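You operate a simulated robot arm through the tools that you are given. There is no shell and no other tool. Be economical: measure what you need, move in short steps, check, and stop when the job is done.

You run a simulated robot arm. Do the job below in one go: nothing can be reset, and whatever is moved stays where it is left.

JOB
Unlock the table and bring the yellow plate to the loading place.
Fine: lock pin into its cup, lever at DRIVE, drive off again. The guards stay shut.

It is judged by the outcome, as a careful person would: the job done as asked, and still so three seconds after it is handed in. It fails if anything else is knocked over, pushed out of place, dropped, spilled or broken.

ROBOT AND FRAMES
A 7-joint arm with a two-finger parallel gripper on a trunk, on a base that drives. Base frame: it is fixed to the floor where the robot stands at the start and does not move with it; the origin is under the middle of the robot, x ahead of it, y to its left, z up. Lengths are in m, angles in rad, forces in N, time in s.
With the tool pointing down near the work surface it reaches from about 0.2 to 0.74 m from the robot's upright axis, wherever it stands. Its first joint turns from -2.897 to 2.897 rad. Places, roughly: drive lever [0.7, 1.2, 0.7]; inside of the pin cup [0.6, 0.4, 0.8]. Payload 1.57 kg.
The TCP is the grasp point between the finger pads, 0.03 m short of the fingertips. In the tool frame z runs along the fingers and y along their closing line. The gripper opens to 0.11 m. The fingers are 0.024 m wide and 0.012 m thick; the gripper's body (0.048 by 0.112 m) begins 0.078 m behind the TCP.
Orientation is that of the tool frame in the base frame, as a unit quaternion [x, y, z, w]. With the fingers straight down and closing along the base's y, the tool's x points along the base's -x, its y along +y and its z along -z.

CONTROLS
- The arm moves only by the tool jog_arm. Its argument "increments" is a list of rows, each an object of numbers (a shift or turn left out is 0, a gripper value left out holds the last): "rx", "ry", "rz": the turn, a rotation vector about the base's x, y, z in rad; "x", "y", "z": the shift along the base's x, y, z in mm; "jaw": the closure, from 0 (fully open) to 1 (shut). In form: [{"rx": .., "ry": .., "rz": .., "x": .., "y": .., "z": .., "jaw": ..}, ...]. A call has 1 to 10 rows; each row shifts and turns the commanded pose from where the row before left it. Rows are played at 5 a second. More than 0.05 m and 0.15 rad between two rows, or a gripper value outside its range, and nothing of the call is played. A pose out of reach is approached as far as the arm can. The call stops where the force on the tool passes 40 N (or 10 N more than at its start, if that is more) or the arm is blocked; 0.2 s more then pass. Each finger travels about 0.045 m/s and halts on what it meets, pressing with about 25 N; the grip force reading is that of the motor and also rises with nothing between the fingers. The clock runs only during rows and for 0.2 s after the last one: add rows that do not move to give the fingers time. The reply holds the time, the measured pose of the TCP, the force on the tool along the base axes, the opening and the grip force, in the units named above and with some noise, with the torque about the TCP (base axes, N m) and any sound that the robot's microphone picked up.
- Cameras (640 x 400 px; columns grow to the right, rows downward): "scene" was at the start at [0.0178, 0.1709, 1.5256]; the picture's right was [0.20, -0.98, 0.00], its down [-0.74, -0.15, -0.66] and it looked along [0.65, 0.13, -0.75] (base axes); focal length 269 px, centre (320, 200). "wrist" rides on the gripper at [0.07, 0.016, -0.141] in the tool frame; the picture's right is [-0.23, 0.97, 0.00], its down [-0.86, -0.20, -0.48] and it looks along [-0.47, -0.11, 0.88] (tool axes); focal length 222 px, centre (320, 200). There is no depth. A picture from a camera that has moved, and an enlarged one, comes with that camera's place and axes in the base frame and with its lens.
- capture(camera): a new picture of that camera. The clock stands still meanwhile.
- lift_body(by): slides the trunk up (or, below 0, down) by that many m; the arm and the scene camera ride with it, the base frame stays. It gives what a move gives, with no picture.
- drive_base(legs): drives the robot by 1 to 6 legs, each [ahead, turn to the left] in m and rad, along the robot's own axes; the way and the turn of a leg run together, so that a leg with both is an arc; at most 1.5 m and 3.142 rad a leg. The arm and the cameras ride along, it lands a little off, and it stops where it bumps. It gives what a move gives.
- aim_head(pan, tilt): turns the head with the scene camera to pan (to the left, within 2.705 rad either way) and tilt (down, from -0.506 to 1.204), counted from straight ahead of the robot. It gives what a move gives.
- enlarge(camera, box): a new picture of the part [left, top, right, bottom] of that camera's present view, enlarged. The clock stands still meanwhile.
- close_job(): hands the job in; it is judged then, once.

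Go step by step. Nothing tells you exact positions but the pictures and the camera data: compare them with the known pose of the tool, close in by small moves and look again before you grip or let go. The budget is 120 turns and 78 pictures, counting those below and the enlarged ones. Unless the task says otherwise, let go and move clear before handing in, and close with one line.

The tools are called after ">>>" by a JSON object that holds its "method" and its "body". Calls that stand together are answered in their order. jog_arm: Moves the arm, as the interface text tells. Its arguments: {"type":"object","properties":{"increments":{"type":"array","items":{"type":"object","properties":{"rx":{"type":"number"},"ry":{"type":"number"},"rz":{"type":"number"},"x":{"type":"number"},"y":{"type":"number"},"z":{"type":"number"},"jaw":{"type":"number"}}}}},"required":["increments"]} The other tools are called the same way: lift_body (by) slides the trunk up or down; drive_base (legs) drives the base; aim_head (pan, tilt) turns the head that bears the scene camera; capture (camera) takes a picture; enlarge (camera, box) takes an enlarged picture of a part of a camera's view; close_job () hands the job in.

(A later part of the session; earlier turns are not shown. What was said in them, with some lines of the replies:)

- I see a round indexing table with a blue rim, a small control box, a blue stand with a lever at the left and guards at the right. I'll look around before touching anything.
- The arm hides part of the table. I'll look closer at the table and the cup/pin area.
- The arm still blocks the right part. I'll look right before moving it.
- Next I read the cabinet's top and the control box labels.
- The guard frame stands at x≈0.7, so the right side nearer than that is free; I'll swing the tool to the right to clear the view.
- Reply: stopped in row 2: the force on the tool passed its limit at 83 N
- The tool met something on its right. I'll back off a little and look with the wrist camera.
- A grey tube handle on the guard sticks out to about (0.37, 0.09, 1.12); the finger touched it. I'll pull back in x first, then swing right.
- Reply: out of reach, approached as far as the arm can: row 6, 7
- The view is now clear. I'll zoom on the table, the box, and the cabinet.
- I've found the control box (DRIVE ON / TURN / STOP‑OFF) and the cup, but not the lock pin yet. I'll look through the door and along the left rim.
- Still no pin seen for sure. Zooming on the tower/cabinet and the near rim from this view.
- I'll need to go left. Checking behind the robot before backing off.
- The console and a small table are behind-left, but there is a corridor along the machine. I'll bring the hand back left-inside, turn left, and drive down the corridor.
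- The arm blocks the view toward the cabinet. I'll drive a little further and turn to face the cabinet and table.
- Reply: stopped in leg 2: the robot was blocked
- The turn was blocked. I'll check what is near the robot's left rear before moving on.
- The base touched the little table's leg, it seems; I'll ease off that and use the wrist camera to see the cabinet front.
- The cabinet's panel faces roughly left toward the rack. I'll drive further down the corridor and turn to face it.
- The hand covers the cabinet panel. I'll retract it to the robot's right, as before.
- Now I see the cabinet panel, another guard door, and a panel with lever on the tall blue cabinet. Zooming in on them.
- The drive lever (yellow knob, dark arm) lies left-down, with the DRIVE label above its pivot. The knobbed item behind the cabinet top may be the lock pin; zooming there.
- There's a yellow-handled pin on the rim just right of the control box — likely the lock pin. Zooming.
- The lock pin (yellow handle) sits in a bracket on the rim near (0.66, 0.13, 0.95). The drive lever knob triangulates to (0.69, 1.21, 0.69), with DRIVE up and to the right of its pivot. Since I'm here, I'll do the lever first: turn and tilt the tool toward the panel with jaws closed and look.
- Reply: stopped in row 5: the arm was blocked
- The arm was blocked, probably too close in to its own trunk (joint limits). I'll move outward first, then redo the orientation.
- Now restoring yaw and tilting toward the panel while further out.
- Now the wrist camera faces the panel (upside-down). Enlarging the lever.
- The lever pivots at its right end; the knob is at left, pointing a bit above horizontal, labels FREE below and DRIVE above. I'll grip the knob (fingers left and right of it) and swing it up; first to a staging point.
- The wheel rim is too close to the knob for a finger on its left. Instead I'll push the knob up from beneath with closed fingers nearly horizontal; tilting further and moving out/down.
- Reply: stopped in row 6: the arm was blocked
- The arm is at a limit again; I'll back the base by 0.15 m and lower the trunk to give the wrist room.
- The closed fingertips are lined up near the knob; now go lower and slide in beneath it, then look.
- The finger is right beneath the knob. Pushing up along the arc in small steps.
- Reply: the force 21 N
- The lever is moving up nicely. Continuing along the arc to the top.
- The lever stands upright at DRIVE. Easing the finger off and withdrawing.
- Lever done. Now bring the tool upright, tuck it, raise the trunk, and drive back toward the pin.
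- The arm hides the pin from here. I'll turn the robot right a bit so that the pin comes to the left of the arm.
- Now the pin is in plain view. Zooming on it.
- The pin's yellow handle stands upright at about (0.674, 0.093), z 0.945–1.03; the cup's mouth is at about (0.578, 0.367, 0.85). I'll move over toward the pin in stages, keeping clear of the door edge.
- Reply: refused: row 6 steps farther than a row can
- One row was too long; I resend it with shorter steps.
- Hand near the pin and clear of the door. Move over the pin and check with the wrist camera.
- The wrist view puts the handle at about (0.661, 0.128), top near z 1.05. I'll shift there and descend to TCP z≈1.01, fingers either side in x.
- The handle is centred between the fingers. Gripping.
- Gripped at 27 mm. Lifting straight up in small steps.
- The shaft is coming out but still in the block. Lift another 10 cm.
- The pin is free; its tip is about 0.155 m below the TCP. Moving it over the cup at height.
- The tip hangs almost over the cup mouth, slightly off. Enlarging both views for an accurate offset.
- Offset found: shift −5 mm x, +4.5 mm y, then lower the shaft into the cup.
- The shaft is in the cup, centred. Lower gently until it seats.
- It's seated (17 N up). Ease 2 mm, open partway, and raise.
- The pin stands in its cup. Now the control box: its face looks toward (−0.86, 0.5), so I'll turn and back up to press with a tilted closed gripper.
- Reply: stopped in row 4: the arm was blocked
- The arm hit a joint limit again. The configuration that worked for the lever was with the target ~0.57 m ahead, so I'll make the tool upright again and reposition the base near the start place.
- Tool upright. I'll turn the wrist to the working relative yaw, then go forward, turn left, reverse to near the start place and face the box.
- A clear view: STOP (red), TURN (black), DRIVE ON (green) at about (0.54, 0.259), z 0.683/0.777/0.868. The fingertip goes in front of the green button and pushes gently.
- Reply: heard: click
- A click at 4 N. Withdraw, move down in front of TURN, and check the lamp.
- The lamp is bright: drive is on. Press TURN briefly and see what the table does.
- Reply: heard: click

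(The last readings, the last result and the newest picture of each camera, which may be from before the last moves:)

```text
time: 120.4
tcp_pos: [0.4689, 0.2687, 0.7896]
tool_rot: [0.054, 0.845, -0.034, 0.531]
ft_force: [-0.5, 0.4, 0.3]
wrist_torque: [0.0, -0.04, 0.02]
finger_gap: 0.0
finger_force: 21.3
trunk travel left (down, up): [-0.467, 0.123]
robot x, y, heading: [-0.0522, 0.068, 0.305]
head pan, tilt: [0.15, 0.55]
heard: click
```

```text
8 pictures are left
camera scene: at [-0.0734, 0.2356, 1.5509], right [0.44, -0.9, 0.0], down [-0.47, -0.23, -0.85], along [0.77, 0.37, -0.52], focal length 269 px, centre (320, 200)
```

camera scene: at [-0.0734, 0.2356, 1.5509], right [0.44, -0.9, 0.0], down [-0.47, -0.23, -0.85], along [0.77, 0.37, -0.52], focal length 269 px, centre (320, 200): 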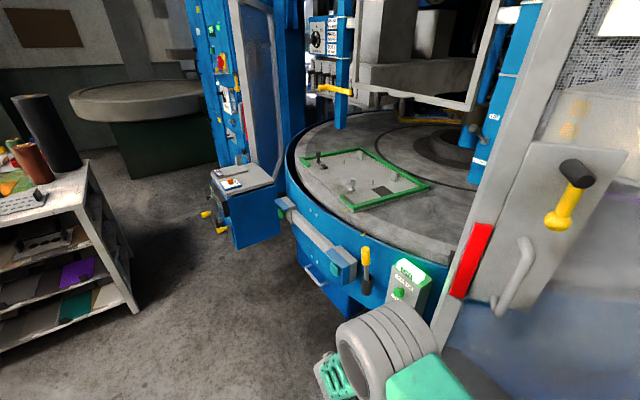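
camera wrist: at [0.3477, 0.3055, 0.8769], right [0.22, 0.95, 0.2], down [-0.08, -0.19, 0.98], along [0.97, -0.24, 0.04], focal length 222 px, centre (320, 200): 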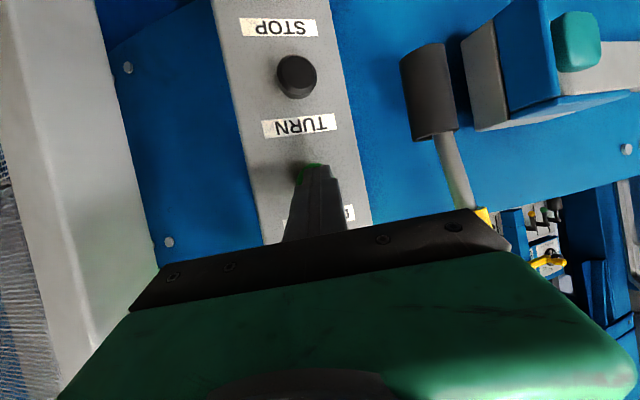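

The table has begun to turn. I'll move in front of STOP meanwhile and look again.

>>> {"method": "jog_arm", "body": {"increments": [{"z": -31}, {"z": -31}, {"z": -32, "y": -2}, {}]}}

>>> {"method": "capture", "body": {"camera": "scene"}}

```text
time: 121.4
tcp_pos: [0.4708, 0.2645, 0.6945]
tool_rot: [0.055, 0.845, -0.035, 0.531]
ft_force: [-0.8, 0.0, -0.4]
wrist_torque: [0.0, 0.01, 0.01]
finger_gap: 0.0
finger_force: 21.6
trunk travel left (down, up): [-0.467, 0.123]
robot x, y, heading: [-0.0535, 0.0661, 0.3]
head pan, tilt: [0.15, 0.55]
```

```text
7 pictures are left
camera scene: at [-0.0734, 0.2355, 1.5509], right [0.44, -0.9, 0.0], down [-0.47, -0.23, -0.85], along [0.77, 0.37, -0.52], focal length 269 px, centre (320, 200)
```

scene: 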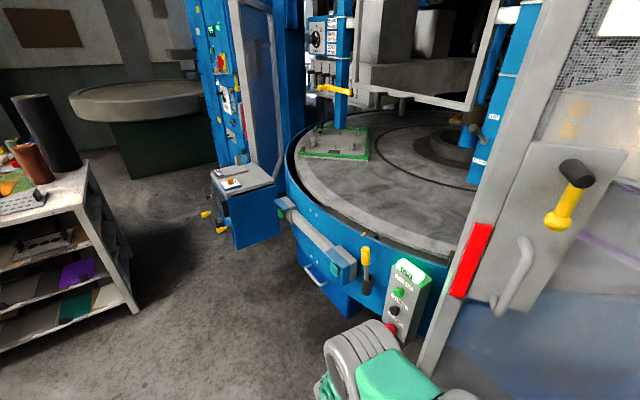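

The table keeps turning (clockwise, roughly 50°/s); the next plate due is purple, then yellow after about 240° total. Waiting a moment to measure the speed and see whether it indexes by itself.

>>> {"method": "jog_arm", "body": {"increments": [{"x": 7}, {}, {}, {}]}}

>>> {"method": "capture", "body": {"camera": "scene"}}

```text
time: 122.4
tcp_pos: [0.4764, 0.2654, 0.6943]
tool_rot: [0.055, 0.845, -0.035, 0.531]
ft_force: [-0.2, 0.6, -0.1]
wrist_torque: [-0.03, -0.01, 0.02]
finger_gap: 0.0001
finger_force: 21.6
trunk travel left (down, up): [-0.467, 0.123]
robot x, y, heading: [-0.0525, 0.0644, 0.304]
head pan, tilt: [0.15, 0.55]
```

```text
6 pictures are left
camera scene: at [-0.0735, 0.2354, 1.5509], right [0.44, -0.9, 0.0], down [-0.47, -0.23, -0.85], along [0.77, 0.37, -0.52], focal length 269 px, centre (320, 200)
```

scene: 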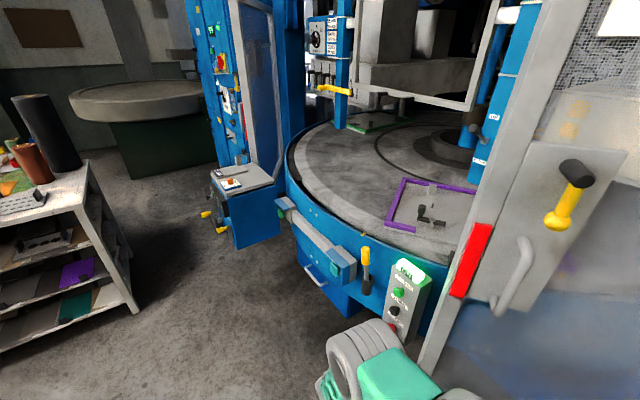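

Purple is approaching. Wait 2 s more to see if it indexes there or turns on.

>>> {"method": "jog_arm", "body": {"increments": [{}, {}, {}, {}, {}, {}, {}, {}, {}]}}

>>> {"method": "capture", "body": {"camera": "scene"}}

```text
time: 124.4
tcp_pos: [0.4774, 0.2657, 0.6963]
tool_rot: [0.054, 0.845, -0.034, 0.531]
ft_force: [0.1, 0.3, -0.2]
wrist_torque: [0.01, 0.0, -0.02]
finger_gap: 0.0
finger_force: 21.5
trunk travel left (down, up): [-0.467, 0.123]
robot x, y, heading: [-0.049, 0.0663, 0.302]
head pan, tilt: [0.15, 0.55]
```

```text
5 pictures are left
camera scene: at [-0.0735, 0.2354, 1.5509], right [0.44, -0.9, 0.0], down [-0.47, -0.23, -0.85], along [0.77, 0.37, -0.52], focal length 269 px, centre (320, 200)
```

scene: 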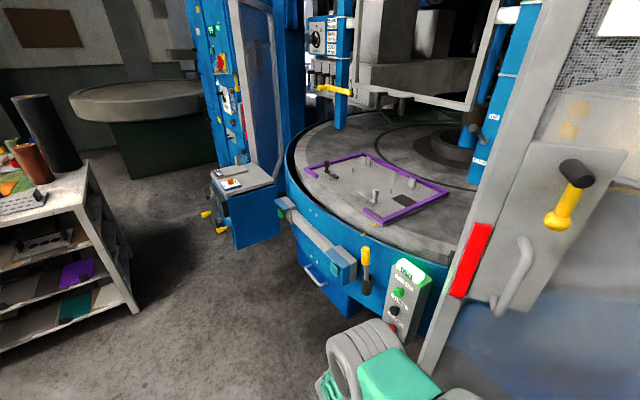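

The table indexes one station per press: purple now sits exactly where green was. Press TURN once more for yellow.

>>> {"method": "jog_arm", "body": {"increments": [{"x": -7}, {"z": 31}, {"z": 31, "y": 2}, {"z": 31, "y": 1}, {"x": 17}, {"x": 9}, {"x": 9}, {"x": -10}, {"x": -25}]}}

>>> {"method": "jog_arm", "body": {"increments": [{"z": -31}, {"z": -31}, {"z": -31, "y": -3}, {}, {}, {}, {}, {}, {}, {}]}}

>>> {"method": "jog_arm", "body": {"increments": [{}, {}, {}, {}, {}, {}, {}, {}, {}, {}]}}

>>> {"method": "capture", "body": {"camera": "scene"}}

```text
time: 126.4
tcp_pos: [0.4685, 0.2699, 0.789]
tool_rot: [0.054, 0.845, -0.035, 0.531]
ft_force: [0.6, 0.4, -0.6]
wrist_torque: [0.01, -0.01, 0.02]
finger_gap: 0.0
finger_force: 21.1
trunk travel left (down, up): [-0.467, 0.123]
robot x, y, heading: [-0.0492, 0.0651, 0.301]
head pan, tilt: [0.15, 0.55]
heard: click
```

```text
time: 128.6
tcp_pos: [0.4698, 0.2644, 0.6947]
tool_rot: [0.055, 0.845, -0.035, 0.531]
ft_force: [0.0, -0.9, -0.2]
wrist_torque: [0.0, -0.01, 0.01]
finger_gap: 0.0
finger_force: 21.2
trunk travel left (down, up): [-0.467, 0.123]
robot x, y, heading: [-0.0521, 0.0641, 0.301]
head pan, tilt: [0.15, 0.55]
```

```text
time: 130.8
tcp_pos: [0.4695, 0.2663, 0.6964]
tool_rot: [0.055, 0.845, -0.036, 0.531]
ft_force: [0.1, 1.0, 0.7]
wrist_torque: [0.02, 0.01, 0.06]
finger_gap: 0.0
finger_force: 21.4
trunk travel left (down, up): [-0.467, 0.123]
robot x, y, heading: [-0.0507, 0.0622, 0.309]
head pan, tilt: [0.15, 0.55]
```

```text
4 pictures are left
camera scene: at [-0.0735, 0.2354, 1.5509], right [0.44, -0.9, 0.0], down [-0.47, -0.23, -0.85], along [0.77, 0.37, -0.52], focal length 269 px, centre (320, 200)
```

scene: 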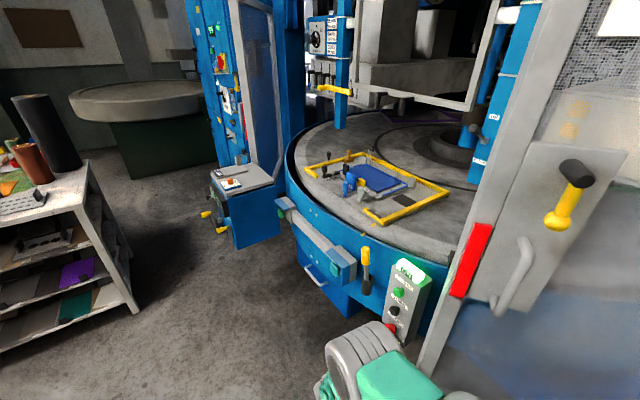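

The yellow plate is exactly at the loading place. Now press STOP / DRIVE OFF (red) gently.

>>> {"method": "jog_arm", "body": {"increments": [{"x": 15}, {"x": 8}, {"x": 6}, {"x": 6}, {"x": -10}, {"x": -25}]}}

>>> {"method": "capture", "body": {"camera": "scene"}}

```text
time: 132.2
tcp_pos: [0.4703, 0.267, 0.6953]
tool_rot: [0.055, 0.845, -0.035, 0.531]
ft_force: [-0.5, 0.6, -0.9]
wrist_torque: [-0.02, -0.01, 0.01]
finger_gap: 0.0
finger_force: 21.1
trunk travel left (down, up): [-0.467, 0.123]
robot x, y, heading: [-0.0534, 0.0655, 0.303]
head pan, tilt: [0.15, 0.55]
heard: click
```

```text
3 pictures are left
camera scene: at [-0.0734, 0.2354, 1.5508], right [0.44, -0.9, 0.0], down [-0.47, -0.23, -0.85], along [0.77, 0.37, -0.52], focal length 269 px, centre (320, 200)
```

scene: 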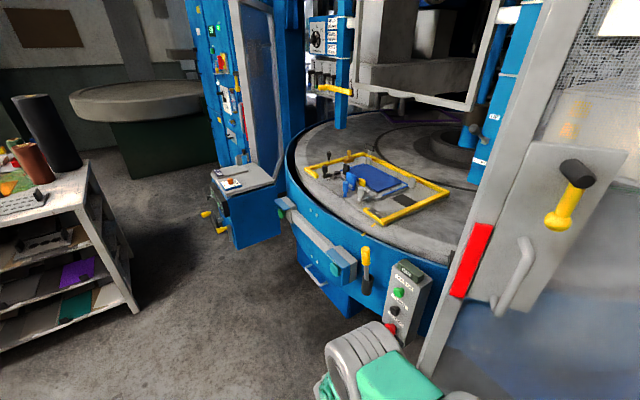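

The lamp is dark: drive off. I'll pull the hand back clear and take one last close look.

>>> {"method": "jog_arm", "body": {"increments": [{"x": -15, "y": 5}, {"x": -15, "y": 5}, {"x": -10, "z": 10}, {}]}}

>>> {"method": "enlarge", "body": {"camera": "scene", "box": [190, 130, 460, 340]}}

```text
time: 133.2
tcp_pos: [0.4304, 0.2758, 0.7062]
tool_rot: [0.056, 0.845, -0.036, 0.531]
ft_force: [0.4, -0.4, -0.2]
wrist_torque: [0.03, 0.02, 0.01]
finger_gap: 0.0
finger_force: 21.7
trunk travel left (down, up): [-0.467, 0.123]
robot x, y, heading: [-0.0567, 0.0634, 0.307]
head pan, tilt: [0.15, 0.55]
```

```text
1.90 times, centred on (325, 235) of scene
camera zoom: at [-0.0737, 0.2353, 1.5509], right [0.44, -0.9, 0.0], down [-0.47, -0.23, -0.85], along [0.77, 0.37, -0.52], focal length 512 px, centre (310, 133)
```

zoom: 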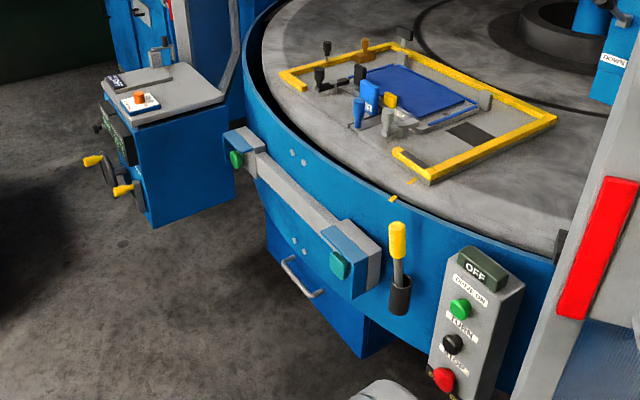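

The yellow plate is at the loading place with the marks aligned. The pin stands in its cup, the lamp reads OFF, the lever was left at DRIVE, and the doors are shut. Handing in.

>>> {"method": "close_job", "body": {}}

```text
The job is handed in.
```

The table is unlocked and the yellow plate is at the loading place, with the lock pin in its cup, the lever at DRIVE, the drive off and the guards shut; on the way I bumped a guard-door handle (83 N reading) and a small table's leg, and neither looked moved.
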